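You operate a simulated robot arm through the tools that you are given. There is no shell and no other tool. Be economical: measure what you need, move in short steps, check, and stop when the job is done.

The job below is to be done with a simulated two-armed robot. You get a single attempt, and the scene is never put back.

## Task
Stop the spreader and wind its belt gauge into the green.
Fine: press the fan side stop button first; free the belt lock lever and lock it again afterwards. Where these are worked on the way, their far stop is far enough and under half their travel is too little: belt lock lever.

It is judged by the outcome, as a careful person would: the job done as asked, and still so three seconds after it is handed in. It fails if anything else is knocked over, pushed out of place, dropped, spilled or broken.

## Robot
Two 6-joint arms with two-finger grippers on one trunk, on a base that drives. Base frame: it is fixed to the floor where the robot stands at the start and does not move with it; the origin is under the middle of the robot, x ahead of it, y to its left, z up; the surface under the hand at the start is at about z = 1050. Readings come in mm, degrees, newtons and seconds.
The left shoulder is at the start at [30, 178, 813], the right one opposite. With the tool pointing down near the work surface each hand reaches from about 100 to 720 mm from the robot's upright axis, wherever it stands, measured 20 degrees to its own side. Places, roughly: belt gauge [400, 300, 900]; belt handwheel [100, 300, 800]; belt lock lever [200, 100, 800]; black grease cup [300, 200, 1000]; brass grease cup [200, 400, 1000]; fan side green button [500, 0, 1100]; fan side stop button [500, 0, 900]. Payload 2.54 kg a hand.
The TCP of each hand is the grasp point between the finger pads, 30 mm short of the fingertips. In the tool frame z runs along the fingers and y along their closing line. Largest opening 116 mm; the body of the gripper starts 95 mm behind the TCP.
Orientation is told as [roll, pitch, yaw] about the base's x, y, z axes, in that order, counted from this pose: with the fingers straight down and closing along the base's y, the tool's x points along the base's -x, its y along +y and its z along -z.

## Interface
- The arms move only by the tool send_rows. It takes "left_motion", "right_motion" or both (then of equal length, played together; a hand with none holds still); each is a list of rows, each a list of 6 numbers: the shift along the tool's x, y, z in mm, then the turn, a rotation vector about the tool's x, y, z in rad. In form: [[dx, dy, dz, ax, ay, az], ...]. A call has 1 to 20 rows; each row shifts and turns the commanded pose from where the row before left it, along the tool's axes as they then stand. "left_hand" and "right_hand" are, for a hand that has rows, the finger opening in mm, from 0 to 116, set as the call begins (left out, the last holds). A row lasts 0.2 s, in which the tool goes at most 50 mm and 8.6 degrees; a call with a longer step from one row to the next is refused whole, and so is a gripper value outside its range. Where a pose cannot be reached the arm comes as near as it can. A force on the tool above 80 N (or 10 N above the force at the start of the call, whichever is more), or a blocked arm, ends the call early, and 0.2 s more pass. The fingers move at their own pace (about 153 mm/s each) and stop on an object; they squeeze with about 43 N. The grip force told is the motor's: it shows also when the fingers shut on nothing. Time passes only in rows, and 0.2 s behind the last, so rows that do not move let the fingers close. The reply holds the time, the measured pose of the TCP, the force on the tool along the base axes, the opening and the grip force, in the units named above and with some noise, with the torque about the TCP (base axes, N m) and any sound that the robot's microphone picked up.
- Cameras (640 x 400 px; columns grow to the right, rows downward): "scene" is now at [34.6, 34.8, 1528]; the picture's right is [0.46, -0.89, 0.00], its down [-0.72, -0.37, -0.60] and it looks along [0.53, 0.27, -0.80] (base axes); focal length 260 px, centre (320, 200). "left" rides on the left gripper at [69, 15, -122] in its tool frame; the picture's right is [-0.21, 0.98, 0.00], its down [-0.83, -0.18, -0.53] and it looks along [-0.52, -0.11, 0.85] (tool axes); focal length 251 px, centre (320, 200). "right" rides on the right gripper at [69, -15, -122] in its tool frame; the picture's right is [0.21, 0.98, 0.00], its down [-0.83, 0.18, -0.53] and it looks along [-0.52, 0.11, 0.85] (tool axes); focal length 251 px, centre (320, 200). There is no depth. A picture from a camera that has moved, and an enlarged one, comes with that camera's place and axes in the base frame and with its lens.
- grab_frame(camera): a new picture of that camera. The clock stands still meanwhile.
- move_column(by): slides the trunk up (or, below 0, down) by that many mm; the arms and the scene camera ride with it, the base frame stays. It gives what a move gives, with no picture.
- steer(legs): drives the robot by 1 to 6 legs, each [ahead, left, turn to the left] in mm, mm and degrees, along the robot's own axes; the way and the turn of a leg run together, so that a leg with both is an arc; at most 1500 mm and 180 degrees a leg. The arms and the cameras ride along, it lands a little off, and it stops where it bumps. It gives what a move gives.
- head_to(pan, tilt): turns the head with the scene camera to pan (to the left, within 143 degrees either way) and tilt (down, from -29 to 69), counted from straight ahead of the robot. It gives what a move gives.
- close_up(camera, box): a new picture of the part [left, top, right, bottom] of that camera's present view, enlarged. The clock stands still meanwhile.
- close_job(): hands the job in; it is judged then, once.

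Work in short steps. Places have to be worked out from the pictures, the camera data and where the tool is seen: move nearer, look again, correct. Check each grasp and each placing, and mend what went wrong. You have 120 turns and 100 pictures in all, those below and enlarged ones among them. Open the grippers and draw the arms clear of the work before you hand the job in, unless the task says otherwise; then end with one line.

The tools are called after ">>>" by a JSON object that holds its "op" and its "data". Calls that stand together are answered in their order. send_rows: Moves the arms, as the interface text tells. Its arguments: {"type":"object","properties":{"left_motion":{"type":"array","items":{"type":"array","items":{"type":"number"}}},"left_hand":{"type":"number"},"right_motion":{"type":"array","items":{"type":"array","items":{"type":"number"}}},"right_hand":{"type":"number"}},"required":[]} The other tools are called the same way: move_column (by) slides the trunk up or down; steer (legs) drives the base; head_to (pan, tilt) turns the head that bears the scene camera; grab_frame (camera) takes a picture; close_up (camera, box) takes an enlarged picture of a part of a camera's view; close_job () hands the job in.

At the start:

```text
clock: 0.0
left_tool_pos: [300.4, 394.9, 1180.0]
left_orientation: [0.0, 0.0, 0.0]
left_force: [-0.2, 0.0, 0.1]
left_torque: [-0.03, 0.02, -0.01]
left_grip_width: 116.0
left_finger_force: 0.1
right_tool_pos: [427.5, 42.1, 1135.9]
right_orientation: [0.0, 0.0, 0.0]
right_force: [0.7, 0.3, 0.4]
right_torque: [0.02, 0.0, -0.01]
right_grip_width: 116.0
right_finger_force: 0.0
trunk travel left (down, up): [-25.0, 515.0]
robot x, y, heading: [-2.2, 1.7, 0.1]
head pan, tilt: [27.1, 53.5]
```

scene: 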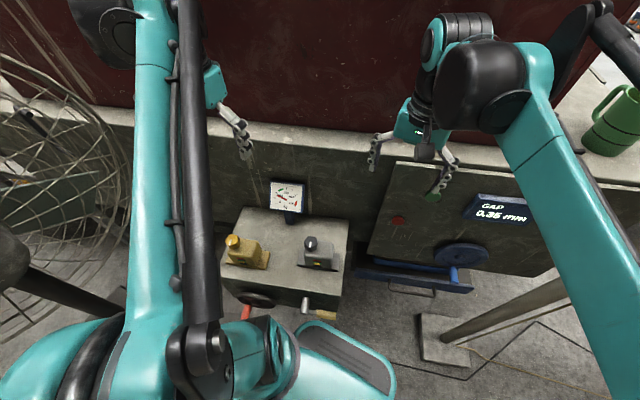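
right: 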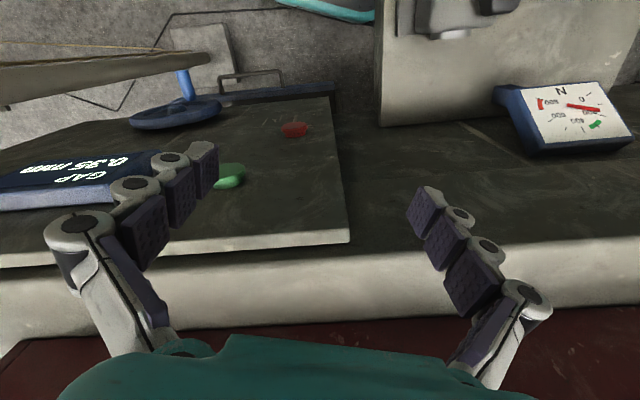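
left: 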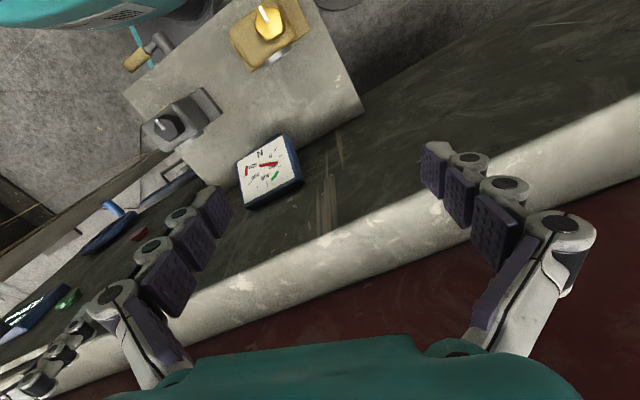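

I'll look closer at the belt box and the fan panel first.

>>> {"op": "close_up", "data": {"camera": "scene", "box": [200, 160, 360, 340]}}

>>> {"op": "close_up", "data": {"camera": "scene", "box": [350, 150, 560, 310]}}

>>> {"op": "close_up", "data": {"camera": "left", "box": [110, 0, 370, 220]}}

```text
2.22 times, centred on (280, 250) of scene
camera zoom: at [34.6, 34.8, 1528.0], right [0.46, -0.89, 0.0], down [-0.72, -0.37, -0.6], along [0.53, 0.27, -0.8], focal length 578 px, centre (409, 89)
```

zoom: 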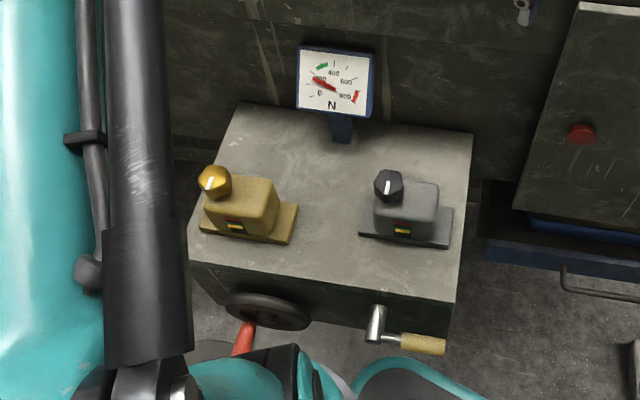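

```text
2.50 times, centred on (455, 230) of scene
camera zoom: at [34.6, 34.8, 1528.0], right [0.46, -0.89, 0.0], down [-0.72, -0.37, -0.6], along [0.53, 0.27, -0.8], focal length 651 px, centre (-18, 125)
```

zoom: 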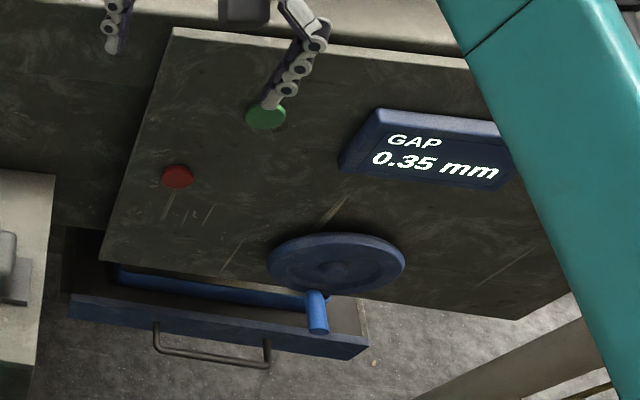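

```text
1.82 times, centred on (240, 110) of left
camera zoom: at [230.9, 409.9, 1301.7], right [0.21, 0.98, 0.0], down [0.83, -0.18, 0.53], along [0.52, -0.11, -0.85], focal length 457 px, centre (466, 364)
```

zoom: 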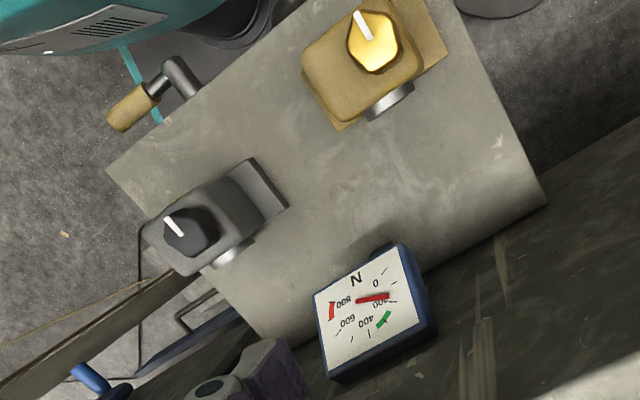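

Located roughly: red stop button at (454, 15, 944) and green at (470, -29, 1063). The belt box front face is turned about 19°, with its top at z≈863. The robot stands close to the box, so I'll check behind before backing up.

>>> {"op": "head_to", "data": {"pan": 143, "tilt": 40}}

>>> {"op": "grab_frame", "data": {"camera": "scene"}}

>>> {"op": "head_to", "data": {"pan": -143, "tilt": 40}}

>>> {"op": "grab_frame", "data": {"camera": "scene"}}

```text
clock: 1.9
left_tool_pos: [301.5, 395.5, 1180.3]
left_orientation: [0.0, 0.0, 0.1]
left_force: [1.0, -0.1, -0.3]
left_torque: [-0.01, 0.03, 0.0]
left_grip_width: 116.0
left_finger_force: 0.1
right_tool_pos: [427.1, 42.3, 1135.2]
right_orientation: [-0.1, -0.1, 0.0]
right_force: [0.2, -0.1, 0.1]
right_torque: [0.0, 0.02, 0.0]
right_grip_width: 115.7
right_finger_force: 0.1
trunk travel left (down, up): [-25.0, 515.0]
robot x, y, heading: [1.7, 1.1, 0.1]
head pan, tilt: [143.0, 40.0]
```

```text
93 pictures are left
camera scene: at [-98.8, 52.4, 1546.8], right [0.6, 0.8, 0.0], down [0.51, -0.39, -0.77], along [-0.61, 0.46, -0.64], focal length 260 px, centre (320, 200)
```

scene: 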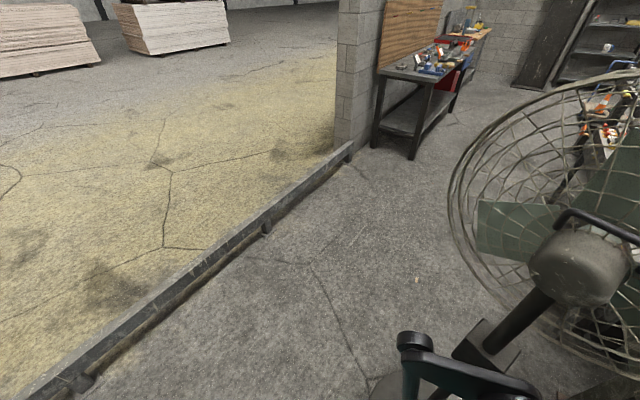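

```text
clock: 5.9
left_tool_pos: [301.2, 395.3, 1180.5]
left_orientation: [0.0, 0.0, -0.1]
left_force: [0.1, -0.4, -0.2]
left_torque: [-0.03, -0.03, -0.02]
left_grip_width: 115.9
left_finger_force: 0.0
right_tool_pos: [427.3, 43.8, 1134.7]
right_orientation: [0.0, 0.0, 0.1]
right_force: [-0.6, 0.6, -0.3]
right_torque: [-0.01, -0.03, -0.03]
right_grip_width: 116.0
right_finger_force: 0.0
trunk travel left (down, up): [-25.0, 515.0]
robot x, y, heading: [-1.6, 1.2, 0.1]
head pan, tilt: [-143.0, 40.0]
```

```text
92 pictures are left
camera scene: at [-98.8, -50.0, 1546.8], right [-0.6, 0.8, 0.0], down [0.51, 0.39, -0.77], along [-0.61, -0.46, -0.64], focal length 260 px, centre (320, 200)
```

scene: 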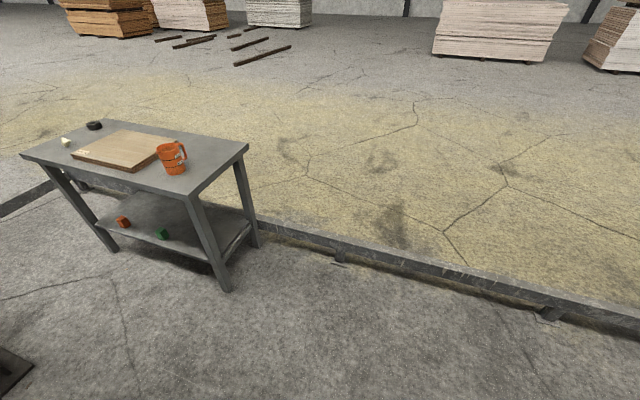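

Behind is clear, with the rail about 1.15 m back and the fan far to the left. I'll back straight up 300 mm and look ahead again.

>>> {"op": "steer", "data": {"legs": [[-300, 0, 0]]}}

>>> {"op": "head_to", "data": {"pan": 22, "tilt": 48}}

>>> {"op": "grab_frame", "data": {"camera": "scene"}}

>>> {"op": "grab_frame", "data": {"camera": "left"}}

```text
clock: 8.0
left_tool_pos: [-9.0, 393.8, 1180.4]
left_orientation: [0.0, -0.1, -0.1]
left_force: [-0.3, 0.2, -0.5]
left_torque: [-0.01, -0.07, 0.02]
left_grip_width: 116.1
left_finger_force: 0.1
right_tool_pos: [119.3, 42.9, 1136.2]
right_orientation: [0.1, 0.0, 0.0]
right_force: [-0.3, 0.5, -0.2]
right_torque: [-0.01, 0.01, -0.02]
right_grip_width: 116.1
right_finger_force: 0.1
trunk travel left (down, up): [-25.0, 515.0]
robot x, y, heading: [-305.5, -3.8, 0.1]
head pan, tilt: [-143.0, 40.0]
```

```text
clock: 10.5
left_tool_pos: [-7.8, 395.4, 1178.6]
left_orientation: [-0.1, 0.0, 0.0]
left_force: [-0.9, 0.7, -0.7]
left_torque: [-0.01, -0.02, 0.05]
left_grip_width: 115.9
left_finger_force: 0.0
right_tool_pos: [119.0, 43.6, 1136.0]
right_orientation: [-0.1, 0.0, 0.0]
right_force: [0.3, 0.1, -1.1]
right_torque: [-0.01, -0.01, 0.02]
right_grip_width: 116.2
right_finger_force: 0.0
trunk travel left (down, up): [-25.0, 515.0]
robot x, y, heading: [-308.2, 2.5, 0.2]
head pan, tilt: [22.0, 48.0]
```

```text
91 pictures are left
camera scene: at [-266.4, 30.6, 1535.3], right [0.37, -0.93, 0.0], down [-0.69, -0.28, -0.67], along [0.62, 0.25, -0.74], focal length 260 px, centre (320, 200)
```

scene: 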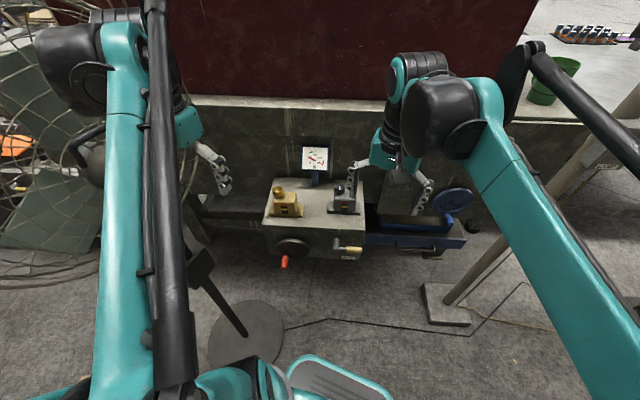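

```text
90 pictures are left
camera left: at [-77.8, 409.9, 1301.7], right [0.21, 0.98, 0.0], down [0.83, -0.18, 0.53], along [0.52, -0.11, -0.85], focal length 251 px, centre (320, 200)
```

left: 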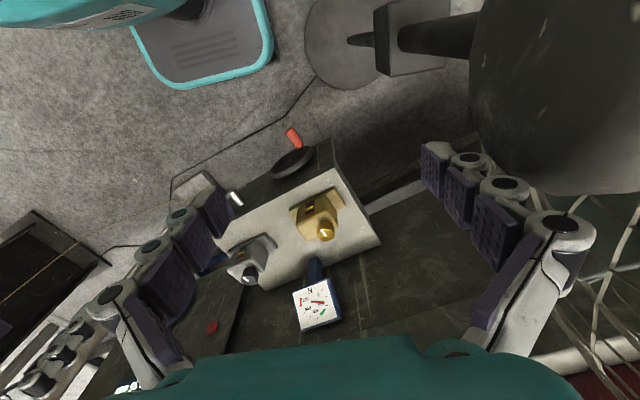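

Fan motor stands near (-60, 584, 1200), so the left hand must stay away from it. I'll start with the stop button: close the right fingers and turn the right tool horizontal, pointing +x.

>>> {"op": "send_rows", "data": {"right_motion": [[0, 0, 0, 0, -0.1428, 0], [0, 0, 0, 0, -0.1428, 0], [0, 0, 0, 0, -0.1428, 0], [0, 0, 0, 0, -0.1428, 0], [0, 0, 0, 0, -0.1428, 0], [0, 0, 0, 0, -0.1428, 0], [0, 0, 0, 0, -0.1428, 0], [0, 0, 0, 0, -0.1428, 0], [0, 0, 0, 0, -0.1428, 0], [0, 0, 0, 0, -0.1428, 0], [0, 0, 0, 0, -0.1428, 0]], "right_hand": 0}}

>>> {"op": "grab_frame", "data": {"camera": "right"}}

>>> {"op": "grab_frame", "data": {"camera": "scene"}}

```text
clock: 12.9
left_tool_pos: [-6.5, 395.2, 1179.4]
left_orientation: [0.1, 0.0, 0.0]
left_force: [0.5, 0.4, -0.1]
left_torque: [-0.02, 0.04, -0.02]
left_grip_width: 115.9
left_finger_force: 0.0
right_tool_pos: [118.2, 43.8, 1136.2]
right_orientation: [176.5, -89.9, -176.3]
right_force: [0.0, -0.8, -0.4]
right_torque: [0.03, -0.01, 0.01]
right_grip_width: 0.0
right_finger_force: 28.4
trunk travel left (down, up): [-25.0, 515.0]
robot x, y, heading: [-305.1, -3.4, -0.1]
head pan, tilt: [22.0, 48.0]
```

```text
89 pictures are left
camera right: at [-2.6, 27.8, 1066.5], right [0.0, 0.98, -0.21], down [-0.54, 0.18, 0.82], along [0.84, 0.12, 0.52], focal length 251 px, centre (320, 200)
```

right: 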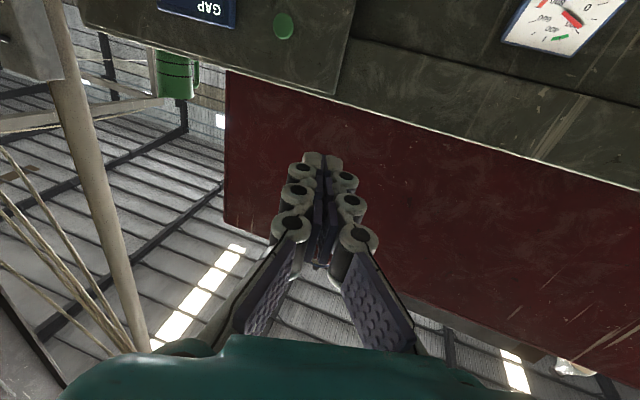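

```text
88 pictures are left
camera scene: at [-266.1, 31.1, 1535.3], right [0.38, -0.93, 0.0], down [-0.69, -0.28, -0.67], along [0.62, 0.25, -0.74], focal length 260 px, centre (320, 200)
```

scene: 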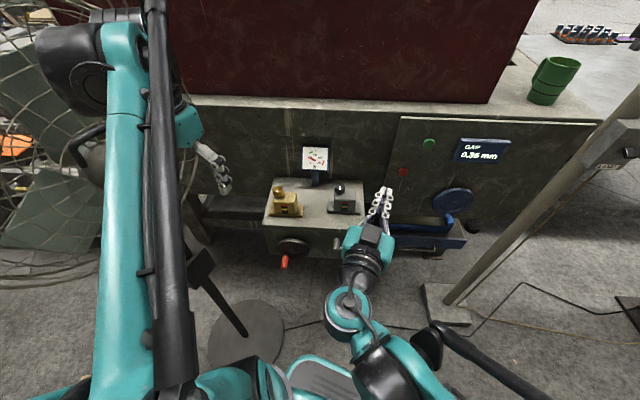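

The horizontal pose works. The new views confirm red at about (454, 16, 946). I'll go down to that height and forward to about 50 mm short of it.

>>> {"op": "send_rows", "data": {"right_motion": [[38, -5.6, 0, 0, 0, 0], [38, -5.6, 0, 0, 0, 0], [38, -5.6, 0, 0, 0, 0], [38, -5.6, 0, 0, 0, 0], [38, -5.6, 0, 0, 0, 0], [0, 0, 42, 0, 0, 0], [0, 0, 42, 0, 0, 0], [0, 0, 42, 0, 0, 0], [0, 0, 42, 0, 0, 0], [0, 0, 42, 0, 0, 0], [0, 0, 42, 0, 0, 0]]}}

>>> {"op": "grab_frame", "data": {"camera": "right"}}

>>> {"op": "close_up", "data": {"camera": "scene", "box": [320, 100, 480, 200]}}

```text
clock: 15.3
left_tool_pos: [-6.6, 395.6, 1179.3]
left_orientation: [-0.1, 0.1, 0.0]
left_force: [0.7, 0.5, -0.6]
left_torque: [0.04, -0.01, 0.0]
left_grip_width: 115.9
left_finger_force: 0.0
right_tool_pos: [369.7, 23.0, 1002.7]
right_orientation: [-4.2, -89.9, 4.2]
right_force: [0.8, 0.6, -0.4]
right_torque: [-0.01, -0.02, -0.02]
right_grip_width: 0.0
right_finger_force: 28.9
right hand out of reach, approached as far as the arm can: row 4, 5
trunk travel left (down, up): [-25.0, 515.0]
robot x, y, heading: [-308.9, -1.5, 0.0]
head pan, tilt: [22.0, 48.0]
```

```text
87 pictures are left
camera right: at [247.8, 7.3, 934.4], right [0.0, 0.98, -0.21], down [-0.53, 0.18, 0.83], along [0.85, 0.12, 0.52], focal length 251 px, centre (320, 200)
```

right: 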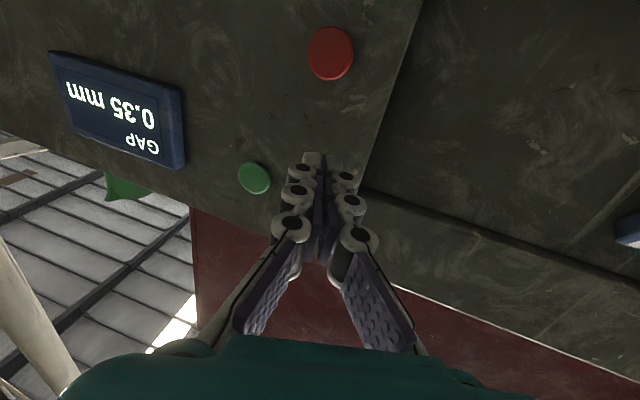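

```text
4.00 times, centred on (400, 150) of scene
camera zoom: at [-265.4, 30.7, 1535.2], right [0.37, -0.93, 0.0], down [-0.69, -0.28, -0.67], along [0.62, 0.25, -0.74], focal length 1041 px, centre (0, 400)
```

zoom: 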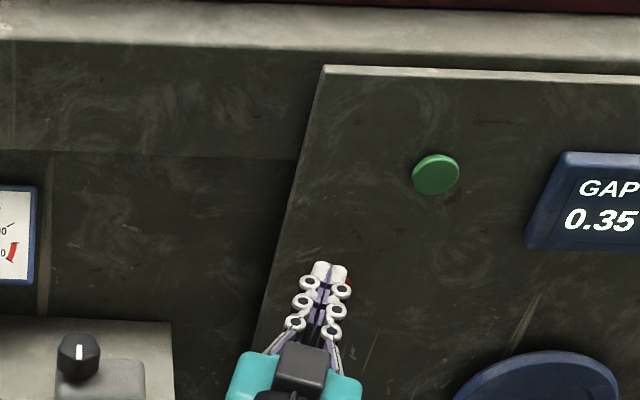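

The hand is at z 1003, short of the wanted height, and red is at about (454, 17.5, 940). I'll lower by 61 and shift y by -5.

>>> {"op": "send_rows", "data": {"right_motion": [[21, -1.8, 0, 0, 0, 0], [21, -1.8, 0, 0, 0, 0], [20, -1.8, 0, 0, 0, 0]]}}

>>> {"op": "grab_frame", "data": {"camera": "right"}}

```text
clock: 16.1
left_tool_pos: [-7.6, 395.1, 1179.1]
left_orientation: [0.1, 0.0, 0.0]
left_force: [-0.9, 0.0, -0.4]
left_torque: [0.02, 0.0, -0.01]
left_grip_width: 115.8
left_finger_force: 0.1
right_tool_pos: [370.5, 17.0, 940.9]
right_orientation: [-12.3, -90.1, 12.5]
right_force: [0.5, 0.7, 0.7]
right_torque: [-0.01, -0.03, -0.03]
right_grip_width: 0.1
right_finger_force: 28.5
trunk travel left (down, up): [-25.0, 515.0]
robot x, y, heading: [-310.3, 3.5, 0.0]
head pan, tilt: [22.0, 48.0]
```

```text
85 pictures are left
camera right: at [248.9, 1.9, 872.7], right [0.0, 0.98, -0.21], down [-0.53, 0.18, 0.83], along [0.85, 0.12, 0.52], focal length 251 px, centre (320, 200)
```

right: 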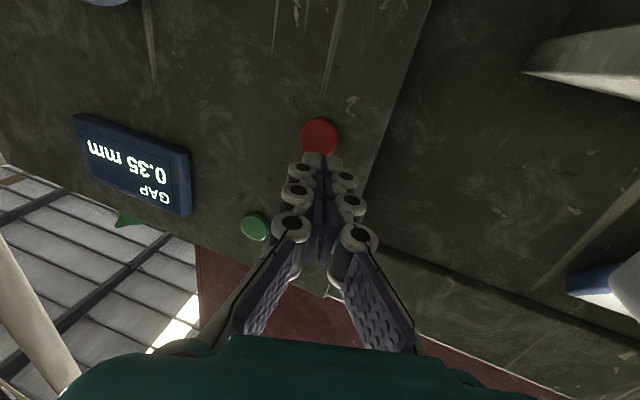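

Aligned with the button (16, 938). Advancing in small steps until it gives.

>>> {"op": "send_rows", "data": {"right_motion": [[0, 0, 20, 0, 0, 0], [0, 0, 20, 0, 0, 0], [0, 0, 6, 0, 0, 0], [0, 0, 4, 0, 0, 0], [0, 0, 3, 0, 0, 0], [0, 0, 3, 0, 0, 0]]}}

```text
clock: 17.5
left_tool_pos: [-8.0, 394.7, 1180.2]
left_orientation: [0.0, 0.1, 0.0]
left_force: [0.2, 0.2, 0.0]
left_torque: [0.0, 0.02, 0.0]
left_grip_width: 115.9
left_finger_force: 0.0
right_tool_pos: [426.5, 18.9, 941.3]
right_orientation: [-33.5, -90.0, 33.5]
right_force: [-3.5, 0.0, 0.5]
right_torque: [-0.01, 0.0, 0.05]
right_grip_width: 0.0
right_finger_force: 28.6
trunk travel left (down, up): [-25.0, 515.0]
robot x, y, heading: [-308.2, 0.9, -0.1]
head pan, tilt: [22.0, 48.0]
```

A 3.5 N force, so there is contact. I'll push further in fine steps.

>>> {"op": "send_rows", "data": {"right_motion": [[0, 0, 2, 0, 0, 0], [0, 0, 2, 0, 0, 0], [0, 0, 2, 0, 0, 0], [0, 0, 2, 0, 0, 0]]}}

>>> {"op": "grab_frame", "data": {"camera": "right"}}

```text
clock: 18.5
left_tool_pos: [-10.9, 395.9, 1180.2]
left_orientation: [0.0, -0.1, 0.0]
left_force: [-0.1, -0.5, 0.4]
left_torque: [0.0, 0.02, 0.02]
left_grip_width: 116.0
left_finger_force: 0.0
right_tool_pos: [429.8, 19.3, 941.7]
right_orientation: [146.0, -89.9, -145.6]
right_force: [-45.9, -1.4, -21.6]
right_torque: [-0.16, 0.58, 0.35]
right_grip_width: 0.0
right_finger_force: 28.9
trunk travel left (down, up): [-25.0, 515.0]
robot x, y, heading: [-307.2, -0.1, 0.3]
head pan, tilt: [22.0, 48.0]
heard: click
```

```text
84 pictures are left
camera right: at [308.8, 3.6, 873.2], right [0.0, 0.98, -0.21], down [-0.54, 0.18, 0.83], along [0.84, 0.12, 0.52], focal length 251 px, centre (320, 200)
```

right: 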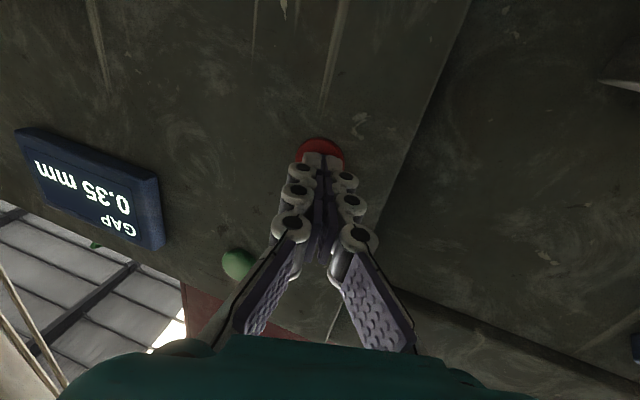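

Click heard: the stop button is pressed. I'll retract, raise slightly, then back the robot another 200 mm for working room at the lever and wheel.

>>> {"op": "send_rows", "data": {"right_motion": [[0, 0, -20, 0, 0, 0], [0, 0, -40, 0, 0, 0], [0, 0, -40, 0, 0, 0], [-20, -15, -10, 0, 0, 0]]}}

>>> {"op": "steer", "data": {"legs": [[-200, 0, 0]]}}

>>> {"op": "head_to", "data": {"pan": 22, "tilt": 42}}

>>> {"op": "grab_frame", "data": {"camera": "scene"}}

>>> {"op": "close_up", "data": {"camera": "scene", "box": [240, 100, 440, 260]}}

>>> {"op": "grab_frame", "data": {"camera": "right"}}

```text
clock: 19.5
left_tool_pos: [-7.2, 393.9, 1180.5]
left_orientation: [0.1, -0.1, 0.1]
left_force: [-0.5, 0.1, 0.7]
left_torque: [0.05, -0.02, 0.05]
left_grip_width: 116.0
left_finger_force: 0.1
right_tool_pos: [321.5, 0.8, 962.9]
right_orientation: [82.0, -90.0, -82.0]
right_force: [-0.1, -0.6, 0.0]
right_torque: [-0.02, -0.01, 0.02]
right_grip_width: 0.0
right_finger_force: 28.7
trunk travel left (down, up): [-25.0, 515.0]
robot x, y, heading: [-306.7, -2.5, -0.2]
head pan, tilt: [22.0, 48.0]
```

```text
clock: 21.1
left_tool_pos: [-208.2, 393.9, 1180.5]
left_orientation: [0.0, -0.1, 0.0]
left_force: [-0.1, -0.1, 0.7]
left_torque: [0.03, -0.06, -0.02]
left_grip_width: 116.0
left_finger_force: 0.0
right_tool_pos: [124.4, 1.7, 962.8]
right_orientation: [-169.7, -90.1, 169.8]
right_force: [0.1, -0.4, -0.1]
right_torque: [0.02, 0.01, -0.02]
right_grip_width: 0.0
right_finger_force: 28.4
trunk travel left (down, up): [-25.0, 515.0]
robot x, y, heading: [-503.5, 0.2, 0.0]
head pan, tilt: [22.0, 48.0]
```

```text
clock: 21.7
left_tool_pos: [-206.0, 394.6, 1179.5]
left_orientation: [0.0, 0.0, 0.0]
left_force: [-0.3, -0.3, -0.7]
left_torque: [0.01, 0.01, 0.02]
left_grip_width: 116.0
left_finger_force: 0.1
right_tool_pos: [124.2, 1.6, 962.0]
right_orientation: [-24.2, -90.0, 24.2]
right_force: [-0.7, 0.1, 0.8]
right_torque: [-0.01, 0.0, -0.01]
right_grip_width: 0.0
right_finger_force: 28.7
trunk travel left (down, up): [-25.0, 515.0]
robot x, y, heading: [-509.4, -2.9, 0.1]
head pan, tilt: [22.0, 42.0]
```

```text
83 pictures are left
camera scene: at [-460.6, 32.4, 1543.8], right [0.37, -0.93, 0.0], down [-0.62, -0.25, -0.74], along [0.69, 0.28, -0.67], focal length 260 px, centre (320, 200)
```

scene: 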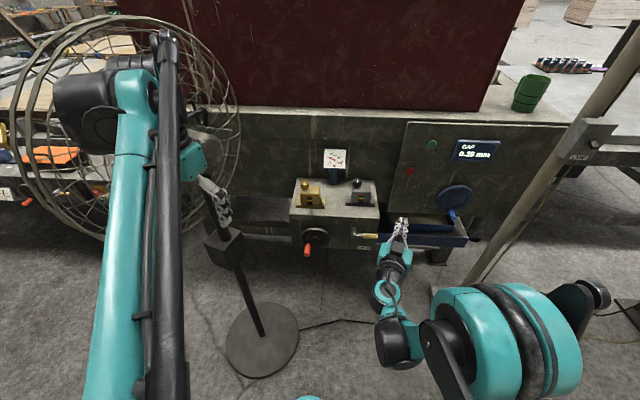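

```text
2.50 times, centred on (340, 180) of scene
camera zoom: at [-460.6, 32.4, 1543.8], right [0.37, -0.93, 0.0], down [-0.62, -0.25, -0.74], along [0.69, 0.28, -0.67], focal length 651 px, centre (270, 250)
```

zoom: 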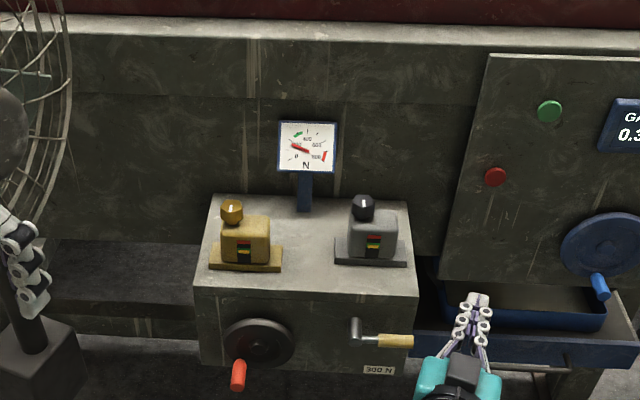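

```text
81 pictures are left
camera right: at [2.8, -13.8, 893.2], right [0.0, 0.98, -0.21], down [-0.53, 0.18, 0.83], along [0.85, 0.11, 0.52], focal length 251 px, centre (320, 200)
```

right: 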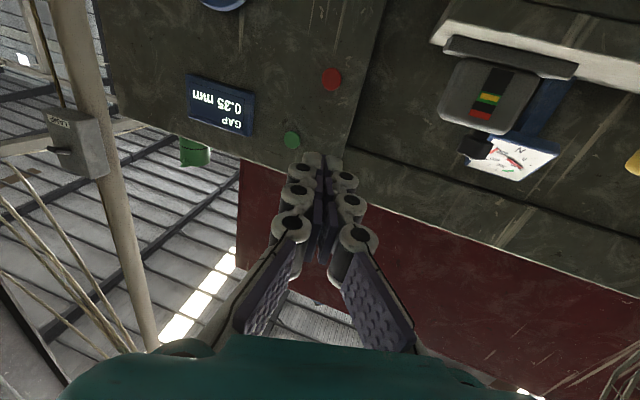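

Geometry so far: box face normal about 18° off −x, and lever shaft at about (200, 160, 805) with its handle extending to about (190, 75, 805). I'll roll the right hand so the fingers close vertically (camera on its right side), aim it at the face and lower it for a view.

>>> {"op": "send_rows", "data": {"right_motion": [[0, 0, -8, 0, 0, -0.1428], [0, 0, -8, 0, 0, -0.1428], [0, 0, -8, 0, 0, -0.1428], [0, 0, -8, 0, 0, -0.1428], [0, 0, -8, 0, 0, -0.1428], [0, 0, 0, 0, 0, -0.1428], [0, 0, 0, 0, 0, -0.1428], [0, 0, 0, 0, 0, -0.1428], [0, 0, 0, 0, 0, -0.1428], [0, 0, 0, 0, 0, -0.1428], [0, 0, 0, 0, 0, -0.1428], [0, 0, 0, 0, -0.105, 0], [0, 0, 0, 0, -0.105, 0], [0, 0, 0, 0, -0.105, 0], [0, 35, 0, 0, 0, 0], [0, 35, 0, 0, 0, 0], [0, 35, 0, 0, 0, 0]], "right_hand": 60}}

>>> {"op": "grab_frame", "data": {"camera": "right"}}

>>> {"op": "grab_frame", "data": {"camera": "scene"}}

```text
clock: 25.3
left_tool_pos: [-206.0, 395.0, 1180.1]
left_orientation: [0.0, 0.1, -0.1]
left_force: [0.3, -0.1, -0.4]
left_torque: [-0.01, -0.03, 0.0]
left_grip_width: 116.1
left_finger_force: 0.0
right_tool_pos: [132.9, 18.4, 934.8]
right_orientation: [-89.9, 0.0, 108.2]
right_force: [-0.1, 0.1, -0.4]
right_torque: [-0.03, -0.02, -0.06]
right_grip_width: 60.1
right_finger_force: 0.1
right hand out of reach, approached as far as the arm can: row 13, 15, 16, 17
trunk travel left (down, up): [-25.0, 515.0]
robot x, y, heading: [-504.1, -0.1, 0.2]
head pan, tilt: [22.0, 42.0]
```

```text
80 pictures are left
camera right: at [38.4, -85.6, 950.6], right [0.06, -0.2, -0.98], down [-0.76, 0.62, -0.18], along [0.64, 0.76, -0.12], focal length 251 px, centre (320, 200)
```

right: 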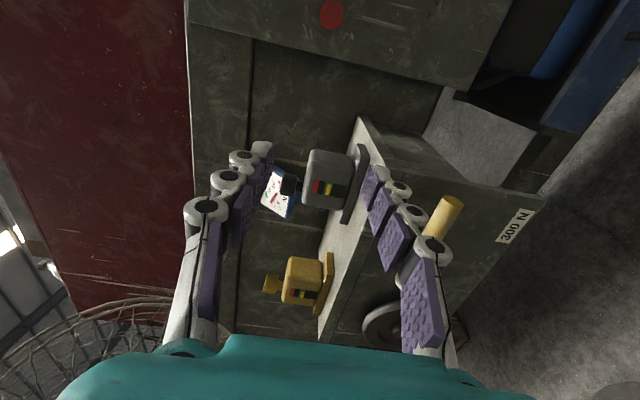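

```text
79 pictures are left
camera scene: at [-460.0, 32.6, 1543.8], right [0.37, -0.93, 0.0], down [-0.62, -0.25, -0.74], along [0.69, 0.28, -0.67], focal length 260 px, centre (320, 200)
```

scene: 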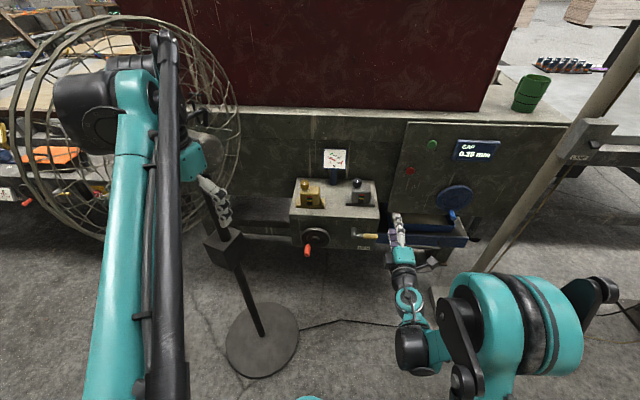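

The arm can't fold this low at this yaw. Turning the robot 18° left would square it to the box face, and first I bring the left hand inward, away from the fan.

>>> {"op": "send_rows", "data": {"left_motion": [[0, -30, 0, 0, 0, 0], [0, -30, 0, 0, 0, 0], [0, -30, 0, 0, 0, 0], [0, -30, 0, 0, 0, 0], [0, -20, 0, 0, 0, 0]]}}

>>> {"op": "steer", "data": {"legs": [[-60, 0, 0], [0, 0, 18]]}}

>>> {"op": "head_to", "data": {"pan": 0, "tilt": 40}}

>>> {"op": "grab_frame", "data": {"camera": "scene"}}

```text
clock: 26.5
left_tool_pos: [-207.3, 254.7, 1180.7]
left_orientation: [0.1, 0.1, 0.0]
left_force: [0.4, -0.4, -0.7]
left_torque: [0.0, -0.03, 0.0]
left_grip_width: 115.9
left_finger_force: 0.1
right_tool_pos: [130.8, 17.9, 935.0]
right_orientation: [-89.8, -0.1, 108.1]
right_force: [-0.6, -0.7, -0.5]
right_torque: [0.01, 0.04, -0.01]
right_grip_width: 59.8
right_finger_force: 0.0
trunk travel left (down, up): [-25.0, 515.0]
robot x, y, heading: [-505.7, 0.0, 0.0]
head pan, tilt: [22.0, 42.0]
```

```text
clock: 28.5
left_tool_pos: [-358.0, 336.2, 1182.1]
left_orientation: [0.0, 0.0, 17.9]
left_force: [0.7, -0.3, -0.1]
left_torque: [0.01, 0.01, 0.02]
left_grip_width: 115.8
left_finger_force: 0.2
right_tool_pos: [36.8, 214.2, 935.0]
right_orientation: [-89.9, 0.1, 126.0]
right_force: [0.2, -0.1, 0.8]
right_torque: [-0.02, -0.01, -0.01]
right_grip_width: 59.7
right_finger_force: 0.0
trunk travel left (down, up): [-25.0, 515.0]
robot x, y, heading: [-566.9, -1.1, 18.0]
head pan, tilt: [22.0, 42.0]
```

```text
clock: 29.4
left_tool_pos: [-358.2, 335.1, 1181.7]
left_orientation: [-0.1, 0.1, 17.9]
left_force: [0.5, 0.7, -0.1]
left_torque: [0.01, -0.02, 0.03]
left_grip_width: 115.8
left_finger_force: 0.0
right_tool_pos: [35.9, 214.0, 934.7]
right_orientation: [-89.8, 0.1, 126.0]
right_force: [0.1, 0.5, 0.0]
right_torque: [-0.01, 0.0, 0.01]
right_grip_width: 60.1
right_finger_force: 0.0
trunk travel left (down, up): [-25.0, 515.0]
robot x, y, heading: [-565.3, 4.3, 18.1]
head pan, tilt: [0.0, 40.0]
```

```text
78 pictures are left
camera scene: at [-514.8, 18.1, 1546.7], right [0.31, -0.95, 0.0], down [-0.61, -0.2, -0.77], along [0.73, 0.24, -0.64], focal length 260 px, centre (320, 200)
```

scene: 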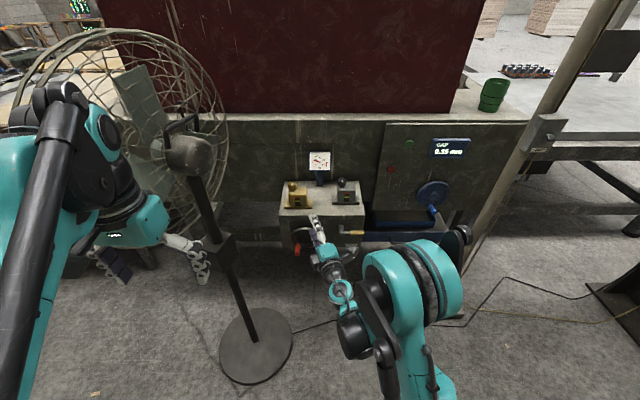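

Now square to the box. I'll unyaw the right hand, slide it right in front of the lever, then try lowering.

>>> {"op": "send_rows", "data": {"right_motion": [[0, 0, 0, 0, 0.105, 0], [0, 0, 0, 0, 0.105, 0], [0, 0, 0, 0, 0.105, 0], [40, 0, -7, 0, 0, 0], [40, 0, -7, 0, 0, 0], [40, 0, -7, 0, 0, 0], [38, 0, -6, 0, 0, 0], [0, 30, 0, 0, 0, 0], [0, 30, 0, 0, 0, 0], [0, 30, 0, 0, 0, 0]]}}

>>> {"op": "grab_frame", "data": {"camera": "right"}}

>>> {"op": "grab_frame", "data": {"camera": "scene"}}

```text
clock: 31.6
left_tool_pos: [-358.0, 334.7, 1180.9]
left_orientation: [0.0, 0.0, 17.9]
left_force: [0.3, -0.3, 0.2]
left_torque: [0.01, 0.01, 0.01]
left_grip_width: 116.0
left_finger_force: 0.1
right_tool_pos: [113.8, 81.5, 931.4]
right_orientation: [-89.8, 0.0, 107.9]
right_force: [0.1, -1.2, -0.3]
right_torque: [-0.01, -0.04, 0.02]
right_grip_width: 60.1
right_finger_force: 0.0
right hand out of reach, approached as far as the arm can: row 5, 6, 7, 8, 9, 10
trunk travel left (down, up): [-25.0, 515.0]
robot x, y, heading: [-566.3, -0.6, 17.9]
head pan, tilt: [0.0, 40.0]
```

```text
77 pictures are left
camera right: at [19.7, -22.2, 946.9], right [0.06, -0.21, -0.98], down [-0.76, 0.62, -0.18], along [0.64, 0.76, -0.12], focal length 251 px, centre (320, 200)
```

right: 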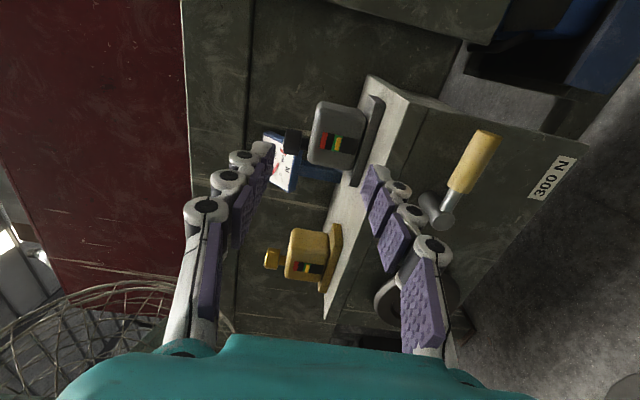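

```text
76 pictures are left
camera scene: at [-514.1, 18.2, 1546.7], right [0.31, -0.95, 0.0], down [-0.61, -0.2, -0.77], along [0.73, 0.24, -0.64], focal length 260 px, centre (320, 200)
```

scene: 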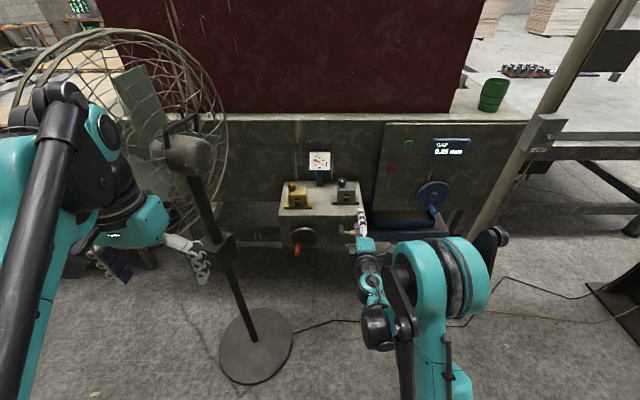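

The lever is clear now: a shaft out of the face with its handle pointing right. The arm seems too folded with the shoulder at this height, so I'll raise the trunk 250 mm and reach down from higher.

>>> {"op": "move_column", "data": {"by": 250}}

>>> {"op": "send_rows", "data": {"right_motion": [[0, 40, -20, 0, 0, 0], [0, 40, -20, 0, 0, 0], [0, 40, -10, 0, 0, 0], [0, 40, 0, 0, 0, 0], [0, 40, 0, 0, 0, 0], [0, 40, 0, 0, 0, 0], [0, 40, 0, 0, 0, 0], [0, 40, 0, 0, 0, 0]]}}

>>> {"op": "grab_frame", "data": {"camera": "right"}}

>>> {"op": "grab_frame", "data": {"camera": "scene"}}

```text
clock: 34.1
left_tool_pos: [-357.7, 334.9, 1431.7]
left_orientation: [0.0, 0.0, 17.9]
left_force: [0.2, 0.4, 0.8]
left_torque: [0.0, -0.02, -0.02]
left_grip_width: 115.8
left_finger_force: 0.1
right_tool_pos: [113.5, 81.0, 1181.9]
right_orientation: [-89.8, 0.0, 107.9]
right_force: [0.0, 0.5, 0.7]
right_torque: [0.03, 0.02, 0.0]
right_grip_width: 59.9
right_finger_force: 0.0
trunk travel left (down, up): [-275.0, 265.0]
robot x, y, heading: [-569.8, 0.2, 18.1]
head pan, tilt: [0.0, 40.0]
```

```text
clock: 35.9
left_tool_pos: [-357.4, 334.7, 1430.5]
left_orientation: [0.0, 0.0, 17.9]
left_force: [-0.1, 0.6, 0.1]
left_torque: [0.0, 0.03, 0.0]
left_grip_width: 115.9
left_finger_force: 0.0
right_tool_pos: [216.6, 136.1, 1004.3]
right_orientation: [-89.8, -0.1, 107.8]
right_force: [-0.7, 0.6, -1.0]
right_torque: [-0.01, -0.01, -0.02]
right_grip_width: 59.9
right_finger_force: 0.0
right hand out of reach, approached as far as the arm can: row 1, 2, 3, 4, 5, 6, 7, 8
trunk travel left (down, up): [-275.0, 265.0]
robot x, y, heading: [-567.0, 1.7, 18.0]
head pan, tilt: [0.0, 40.0]
```

```text
75 pictures are left
camera right: at [121.9, 32.3, 1020.6], right [0.06, -0.21, -0.98], down [-0.76, 0.62, -0.18], along [0.64, 0.76, -0.12], focal length 251 px, centre (320, 200)
```

right: 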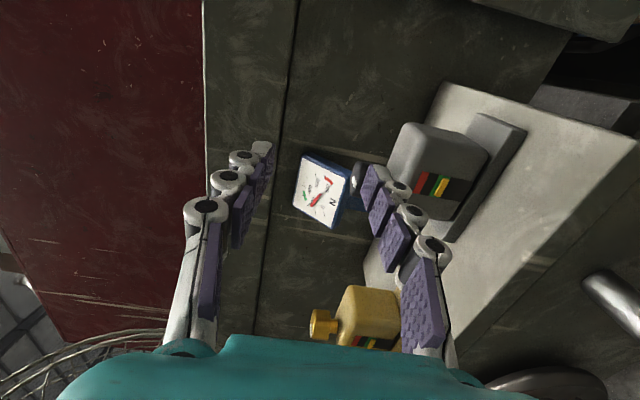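

```text
74 pictures are left
camera scene: at [-513.3, 18.4, 1796.7], right [0.31, -0.95, 0.0], down [-0.61, -0.2, -0.77], along [0.73, 0.24, -0.64], focal length 260 px, centre (320, 200)
```

scene: 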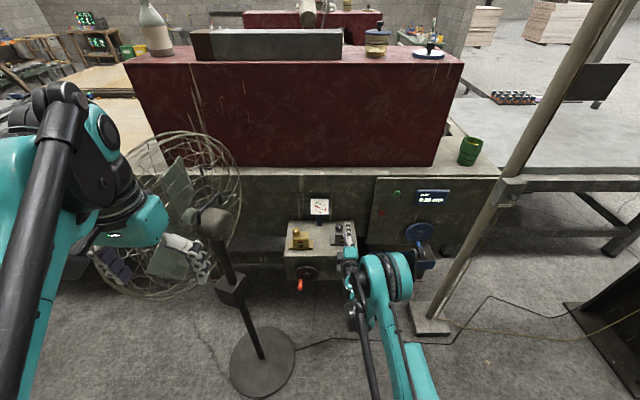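

The limit is the wrist's upward bend, so lower targets need a pitched-down tool. I'll lift and back the hand off, pitch it 45° down, then put the trunk back down.

>>> {"op": "send_rows", "data": {"right_motion": [[0, -20, -10, 0, 0, 0], [0, -40, -20, 0, 0, 0], [0, -40, -30, 0, 0, 0], [0, -40, -30, 0, 0, 0], [0, -40, -30, 0, 0, 0], [0, -20, -30, 0, 0, 0], [0, 0, 0, -0.131, 0, 0], [0, 0, 0, -0.131, 0, 0], [0, 0, 0, -0.131, 0, 0], [0, 0, 0, -0.131, 0, 0], [0, 0, 0, -0.131, 0, 0], [0, 0, 0, -0.131, 0, 0]]}}

>>> {"op": "move_column", "data": {"by": -250}}

>>> {"op": "grab_frame", "data": {"camera": "right"}}

```text
clock: 38.5
left_tool_pos: [-357.7, 335.8, 1431.0]
left_orientation: [0.0, 0.0, 17.9]
left_force: [0.3, 0.1, 0.1]
left_torque: [0.01, 0.02, 0.0]
left_grip_width: 115.8
left_finger_force: 0.0
right_tool_pos: [79.3, 91.6, 1211.7]
right_orientation: [-44.6, 0.0, 107.9]
right_force: [-0.2, -0.9, 0.1]
right_torque: [0.03, -0.02, 0.0]
right_grip_width: 60.1
right_finger_force: 0.0
right hand out of reach, approached as far as the arm can: row 1, 3
trunk travel left (down, up): [-275.0, 265.0]
robot x, y, heading: [-561.2, 1.8, 18.1]
head pan, tilt: [0.0, 40.0]
```

```text
clock: 41.1
left_tool_pos: [-359.3, 335.7, 1181.8]
left_orientation: [0.1, -0.1, 17.9]
left_force: [0.3, 0.3, 0.1]
left_torque: [-0.04, 0.0, -0.02]
left_grip_width: 116.2
left_finger_force: 0.0
right_tool_pos: [79.0, 91.8, 963.2]
right_orientation: [-44.8, 0.1, 107.8]
right_force: [0.2, 0.0, 0.6]
right_torque: [0.0, 0.03, 0.01]
right_grip_width: 60.2
right_finger_force: 0.0
trunk travel left (down, up): [-25.0, 515.0]
robot x, y, heading: [-564.3, -0.2, 18.1]
head pan, tilt: [0.0, 40.0]
```

```text
73 pictures are left
camera right: at [28.9, 2.4, 1060.6], right [-0.59, -0.42, -0.69], down [-0.73, 0.63, 0.25], along [0.33, 0.65, -0.68], focal length 251 px, centre (320, 200)
```

right: 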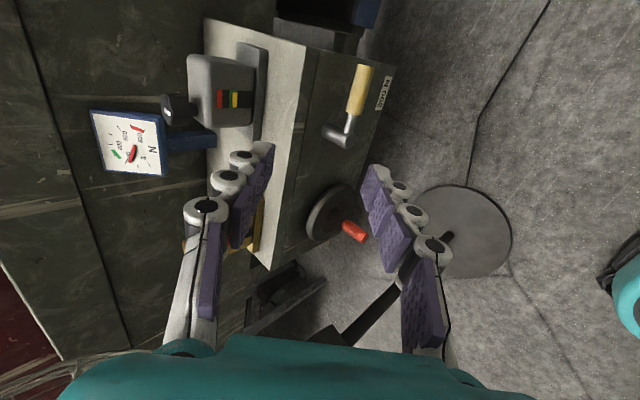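

Clear view now. The lever runs from an elbow at about (170, 141, 815) to a tip at about (192, 68, 807), and the wheel is at about (136, 277, 776) with its knob low. I'll move to a standoff in front of the lever handle, then lessen the pitch as far as reach allows.

>>> {"op": "send_rows", "data": {"right_motion": [[9.5, 21, 24.5, 0, 0, 0], [9.5, 21, 24.5, 0, 0, 0], [9.5, 21, 24.5, 0, 0, 0], [9.5, 21, 24.5, 0, 0, 0], [0, 0, 0, 0.131, 0, 0], [0, 0, 0, 0.131, 0, 0], [0, 0, 0, 0.131, 0, 0]], "right_hand": 60}}

>>> {"op": "grab_frame", "data": {"camera": "right"}}

```text
clock: 42.7
left_tool_pos: [-358.0, 335.4, 1180.4]
left_orientation: [0.0, 0.0, 18.0]
left_force: [0.5, -0.2, -0.2]
left_torque: [0.0, 0.0, 0.02]
left_grip_width: 116.1
left_finger_force: 0.2
right_tool_pos: [102.1, 61.2, 837.3]
right_orientation: [-67.2, -0.1, 107.9]
right_force: [0.3, 0.6, -0.1]
right_torque: [0.0, -0.01, 0.0]
right_grip_width: 60.0
right_finger_force: 0.0
right hand out of reach, approached as far as the arm can: row 7
trunk travel left (down, up): [-25.0, 515.0]
robot x, y, heading: [-565.0, -0.5, 17.9]
head pan, tilt: [0.0, 40.0]
```

```text
72 pictures are left
camera right: at [22.3, -38.9, 898.2], right [-0.29, -0.32, -0.9], down [-0.79, 0.61, 0.04], along [0.54, 0.72, -0.43], focal length 251 px, centre (320, 200)
```

right: 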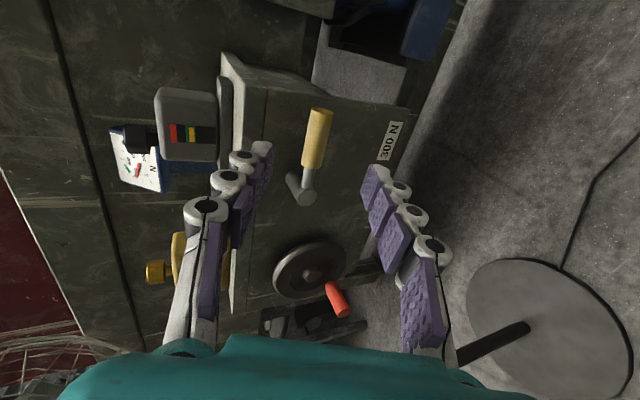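

Pitch is now about 23°. Triangulated: tip (194, 68, 805), elbow (170, 136, 806), about 35 mm off the face. I'll move in to straddle the handle near its end with the fingers 50 mm apart.

>>> {"op": "send_rows", "data": {"right_motion": [[4.3, -6, 0, 0, 0, 0], [0, 0, 25, 0, 0, 0], [0, 0, 25, 0, 0, 0], [0, 0, 20, 0, 0, 0], [0, 0, 10, 0, 0, 0]], "right_hand": 50}}

>>> {"op": "grab_frame", "data": {"camera": "right"}}

```text
clock: 43.9
left_tool_pos: [-357.8, 334.8, 1180.3]
left_orientation: [-0.1, 0.0, 17.9]
left_force: [0.0, 0.1, -0.7]
left_torque: [-0.05, 0.02, -0.01]
left_grip_width: 116.2
left_finger_force: 0.1
right_tool_pos: [175.8, 79.2, 812.1]
right_orientation: [-67.2, 0.0, 107.9]
right_force: [1.0, 0.3, 0.3]
right_torque: [0.0, 0.03, -0.01]
right_grip_width: 50.0
right_finger_force: 0.0
trunk travel left (down, up): [-25.0, 515.0]
robot x, y, heading: [-564.2, 0.7, 17.8]
head pan, tilt: [0.0, 40.0]
```

```text
71 pictures are left
camera right: at [96.0, -19.6, 873.5], right [-0.29, -0.32, -0.9], down [-0.79, 0.61, 0.04], along [0.54, 0.72, -0.43], focal length 251 px, centre (320, 200)
```

right: 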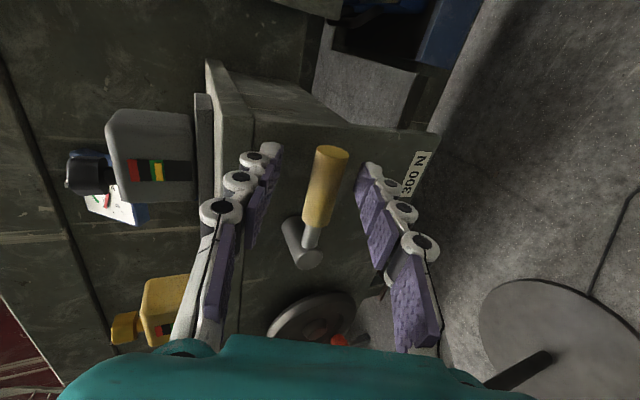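

Handle is between the fingers. Testing downward: move 30 mm down in small steps and watch the force.

>>> {"op": "send_rows", "data": {"right_motion": [[0, 7.4, 3.1, 0, 0, 0], [0, 5.5, 2.3, 0, 0, 0], [0, 3.7, 1.55, 0, 0, 0], [0, 3.7, 1.55, 0, 0, 0], [0, 3.7, 1.55, 0, 0, 0], [0, 3.7, 1.55, 0, 0, 0]]}}

>>> {"op": "grab_frame", "data": {"camera": "right"}}

```text
clock: 45.3
left_tool_pos: [-359.4, 334.9, 1181.3]
left_orientation: [0.1, 0.0, 18.0]
left_force: [-0.3, 0.5, -0.7]
left_torque: [0.01, 0.05, 0.01]
left_grip_width: 116.1
left_finger_force: 0.1
right_tool_pos: [177.0, 78.8, 782.1]
right_orientation: [-67.3, 0.0, 107.9]
right_force: [1.2, -0.2, 1.5]
right_torque: [0.05, -0.02, 0.0]
right_grip_width: 51.2
right_finger_force: 1.0
trunk travel left (down, up): [-25.0, 515.0]
robot x, y, heading: [-569.4, -1.2, 17.8]
head pan, tilt: [0.0, 40.0]
```

```text
70 pictures are left
camera right: at [96.6, -20.1, 843.7], right [-0.29, -0.32, -0.9], down [-0.79, 0.61, 0.04], along [0.54, 0.72, -0.43], focal length 251 px, centre (320, 200)
```

right: 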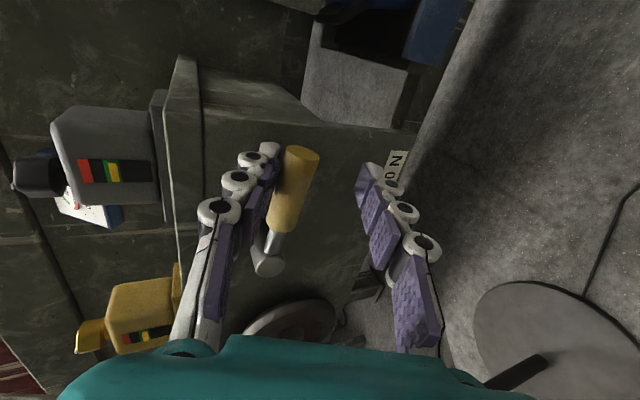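

Little resistance so far and the handle is just touched. Continue down another 20 mm.

>>> {"op": "send_rows", "data": {"right_motion": [[0, 4.6, 1.9, 0, 0, 0], [0, 4.6, 1.9, 0, 0, 0], [0, 4.6, 1.9, 0, 0, 0], [0, 4.6, 1.9, 0, 0, 0]]}}

>>> {"op": "grab_frame", "data": {"camera": "right"}}

```text
clock: 46.3
left_tool_pos: [-357.6, 334.1, 1180.0]
left_orientation: [-0.1, -0.1, 17.9]
left_force: [0.3, 1.2, 0.3]
left_torque: [-0.01, -0.04, 0.0]
left_grip_width: 116.1
left_finger_force: 0.1
right_tool_pos: [176.7, 78.0, 762.1]
right_orientation: [-67.3, -0.1, 107.9]
right_force: [1.8, 0.1, 1.2]
right_torque: [0.03, -0.04, -0.01]
right_grip_width: 50.8
right_finger_force: 0.2
trunk travel left (down, up): [-25.0, 515.0]
robot x, y, heading: [-566.6, -0.4, 18.0]
head pan, tilt: [0.0, 40.0]
```

```text
69 pictures are left
camera right: at [96.4, -20.7, 823.7], right [-0.29, -0.32, -0.9], down [-0.79, 0.61, 0.04], along [0.54, 0.72, -0.43], focal length 251 px, centre (320, 200)
```

right: 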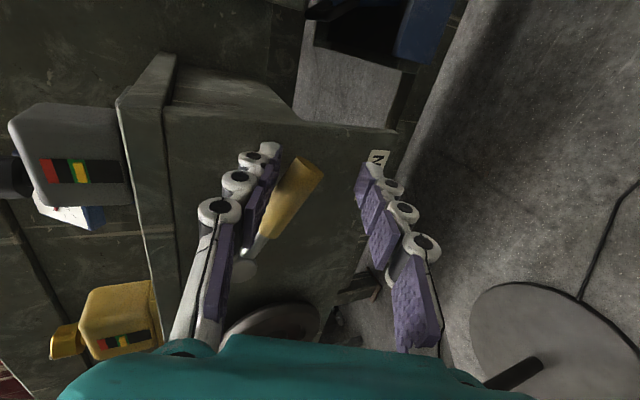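

The lever moves down with only about 1.5 N and is now about 30° down. I'll follow its arc, rolling the tool about the shaft axis with the handle.

>>> {"op": "send_rows", "data": {"right_motion": [[-4.25, -0.8, -0.35, 0, -0.0507, 0.1208], [-4.3, -0.3, -0.1, 0, -0.0507, 0.1208], [-4.3, 0.2, 0.1, 0, -0.0507, 0.1208], [-4.3, 0.7, 0.3, 0, -0.0507, 0.1208], [-2.4, 6.5, 2.7, 0, -0.0507, 0.1208], [-2.4, 6.5, 2.7, 0, -0.0507, 0.1208], [-2.4, 6.5, 2.7, 0, -0.0507, 0.1208]]}}

>>> {"op": "grab_frame", "data": {"camera": "right"}}

>>> {"op": "close_up", "data": {"camera": "scene", "box": [240, 140, 440, 300]}}

```text
clock: 47.9
left_tool_pos: [-359.3, 334.0, 1181.0]
left_orientation: [0.0, -0.1, 17.9]
left_force: [0.6, -0.2, -0.7]
left_torque: [-0.03, 0.0, -0.04]
left_grip_width: 115.8
left_finger_force: 0.1
right_tool_pos: [178.8, 114.0, 762.0]
right_orientation: [-67.3, -52.6, 107.9]
right_force: [-11.8, -10.6, 5.0]
right_torque: [0.1, -0.39, -0.48]
right_grip_width: 53.0
right_finger_force: 2.1
right hand out of reach, approached as far as the arm can: row 5, 6, 7
trunk travel left (down, up): [-25.0, 515.0]
robot x, y, heading: [-566.5, 1.0, 17.9]
head pan, tilt: [0.0, 40.0]
```

```text
68 pictures are left
camera right: at [105.5, -5.0, 745.2], right [-0.54, 0.44, -0.72], down [-0.68, 0.28, 0.68], along [0.5, 0.85, 0.15], focal length 251 px, centre (320, 200)
```

right: 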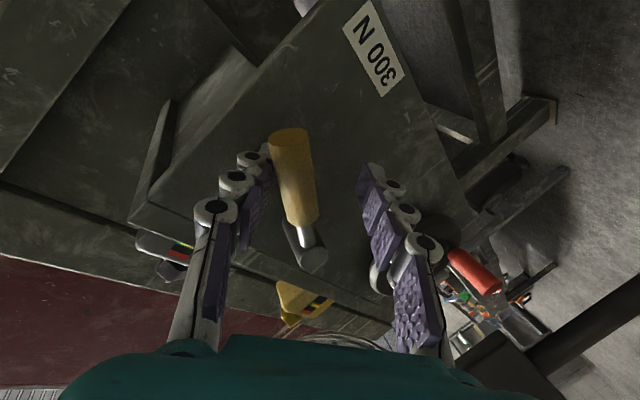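

```text
2.50 times, centred on (340, 220) of scene
camera zoom: at [-516.8, 16.4, 1546.9], right [0.31, -0.95, 0.0], down [-0.61, -0.2, -0.77], along [0.73, 0.24, -0.64], focal length 651 px, centre (270, 150)
```

zoom: 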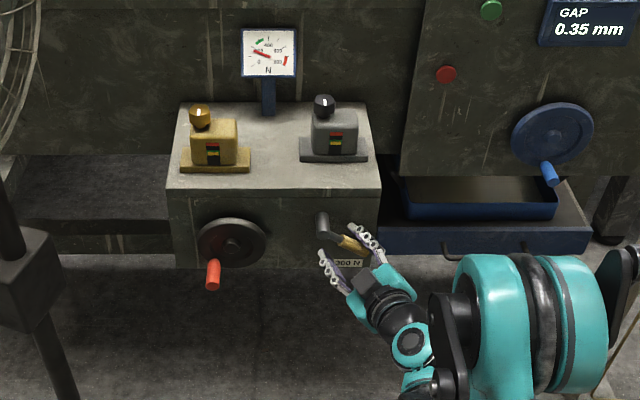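

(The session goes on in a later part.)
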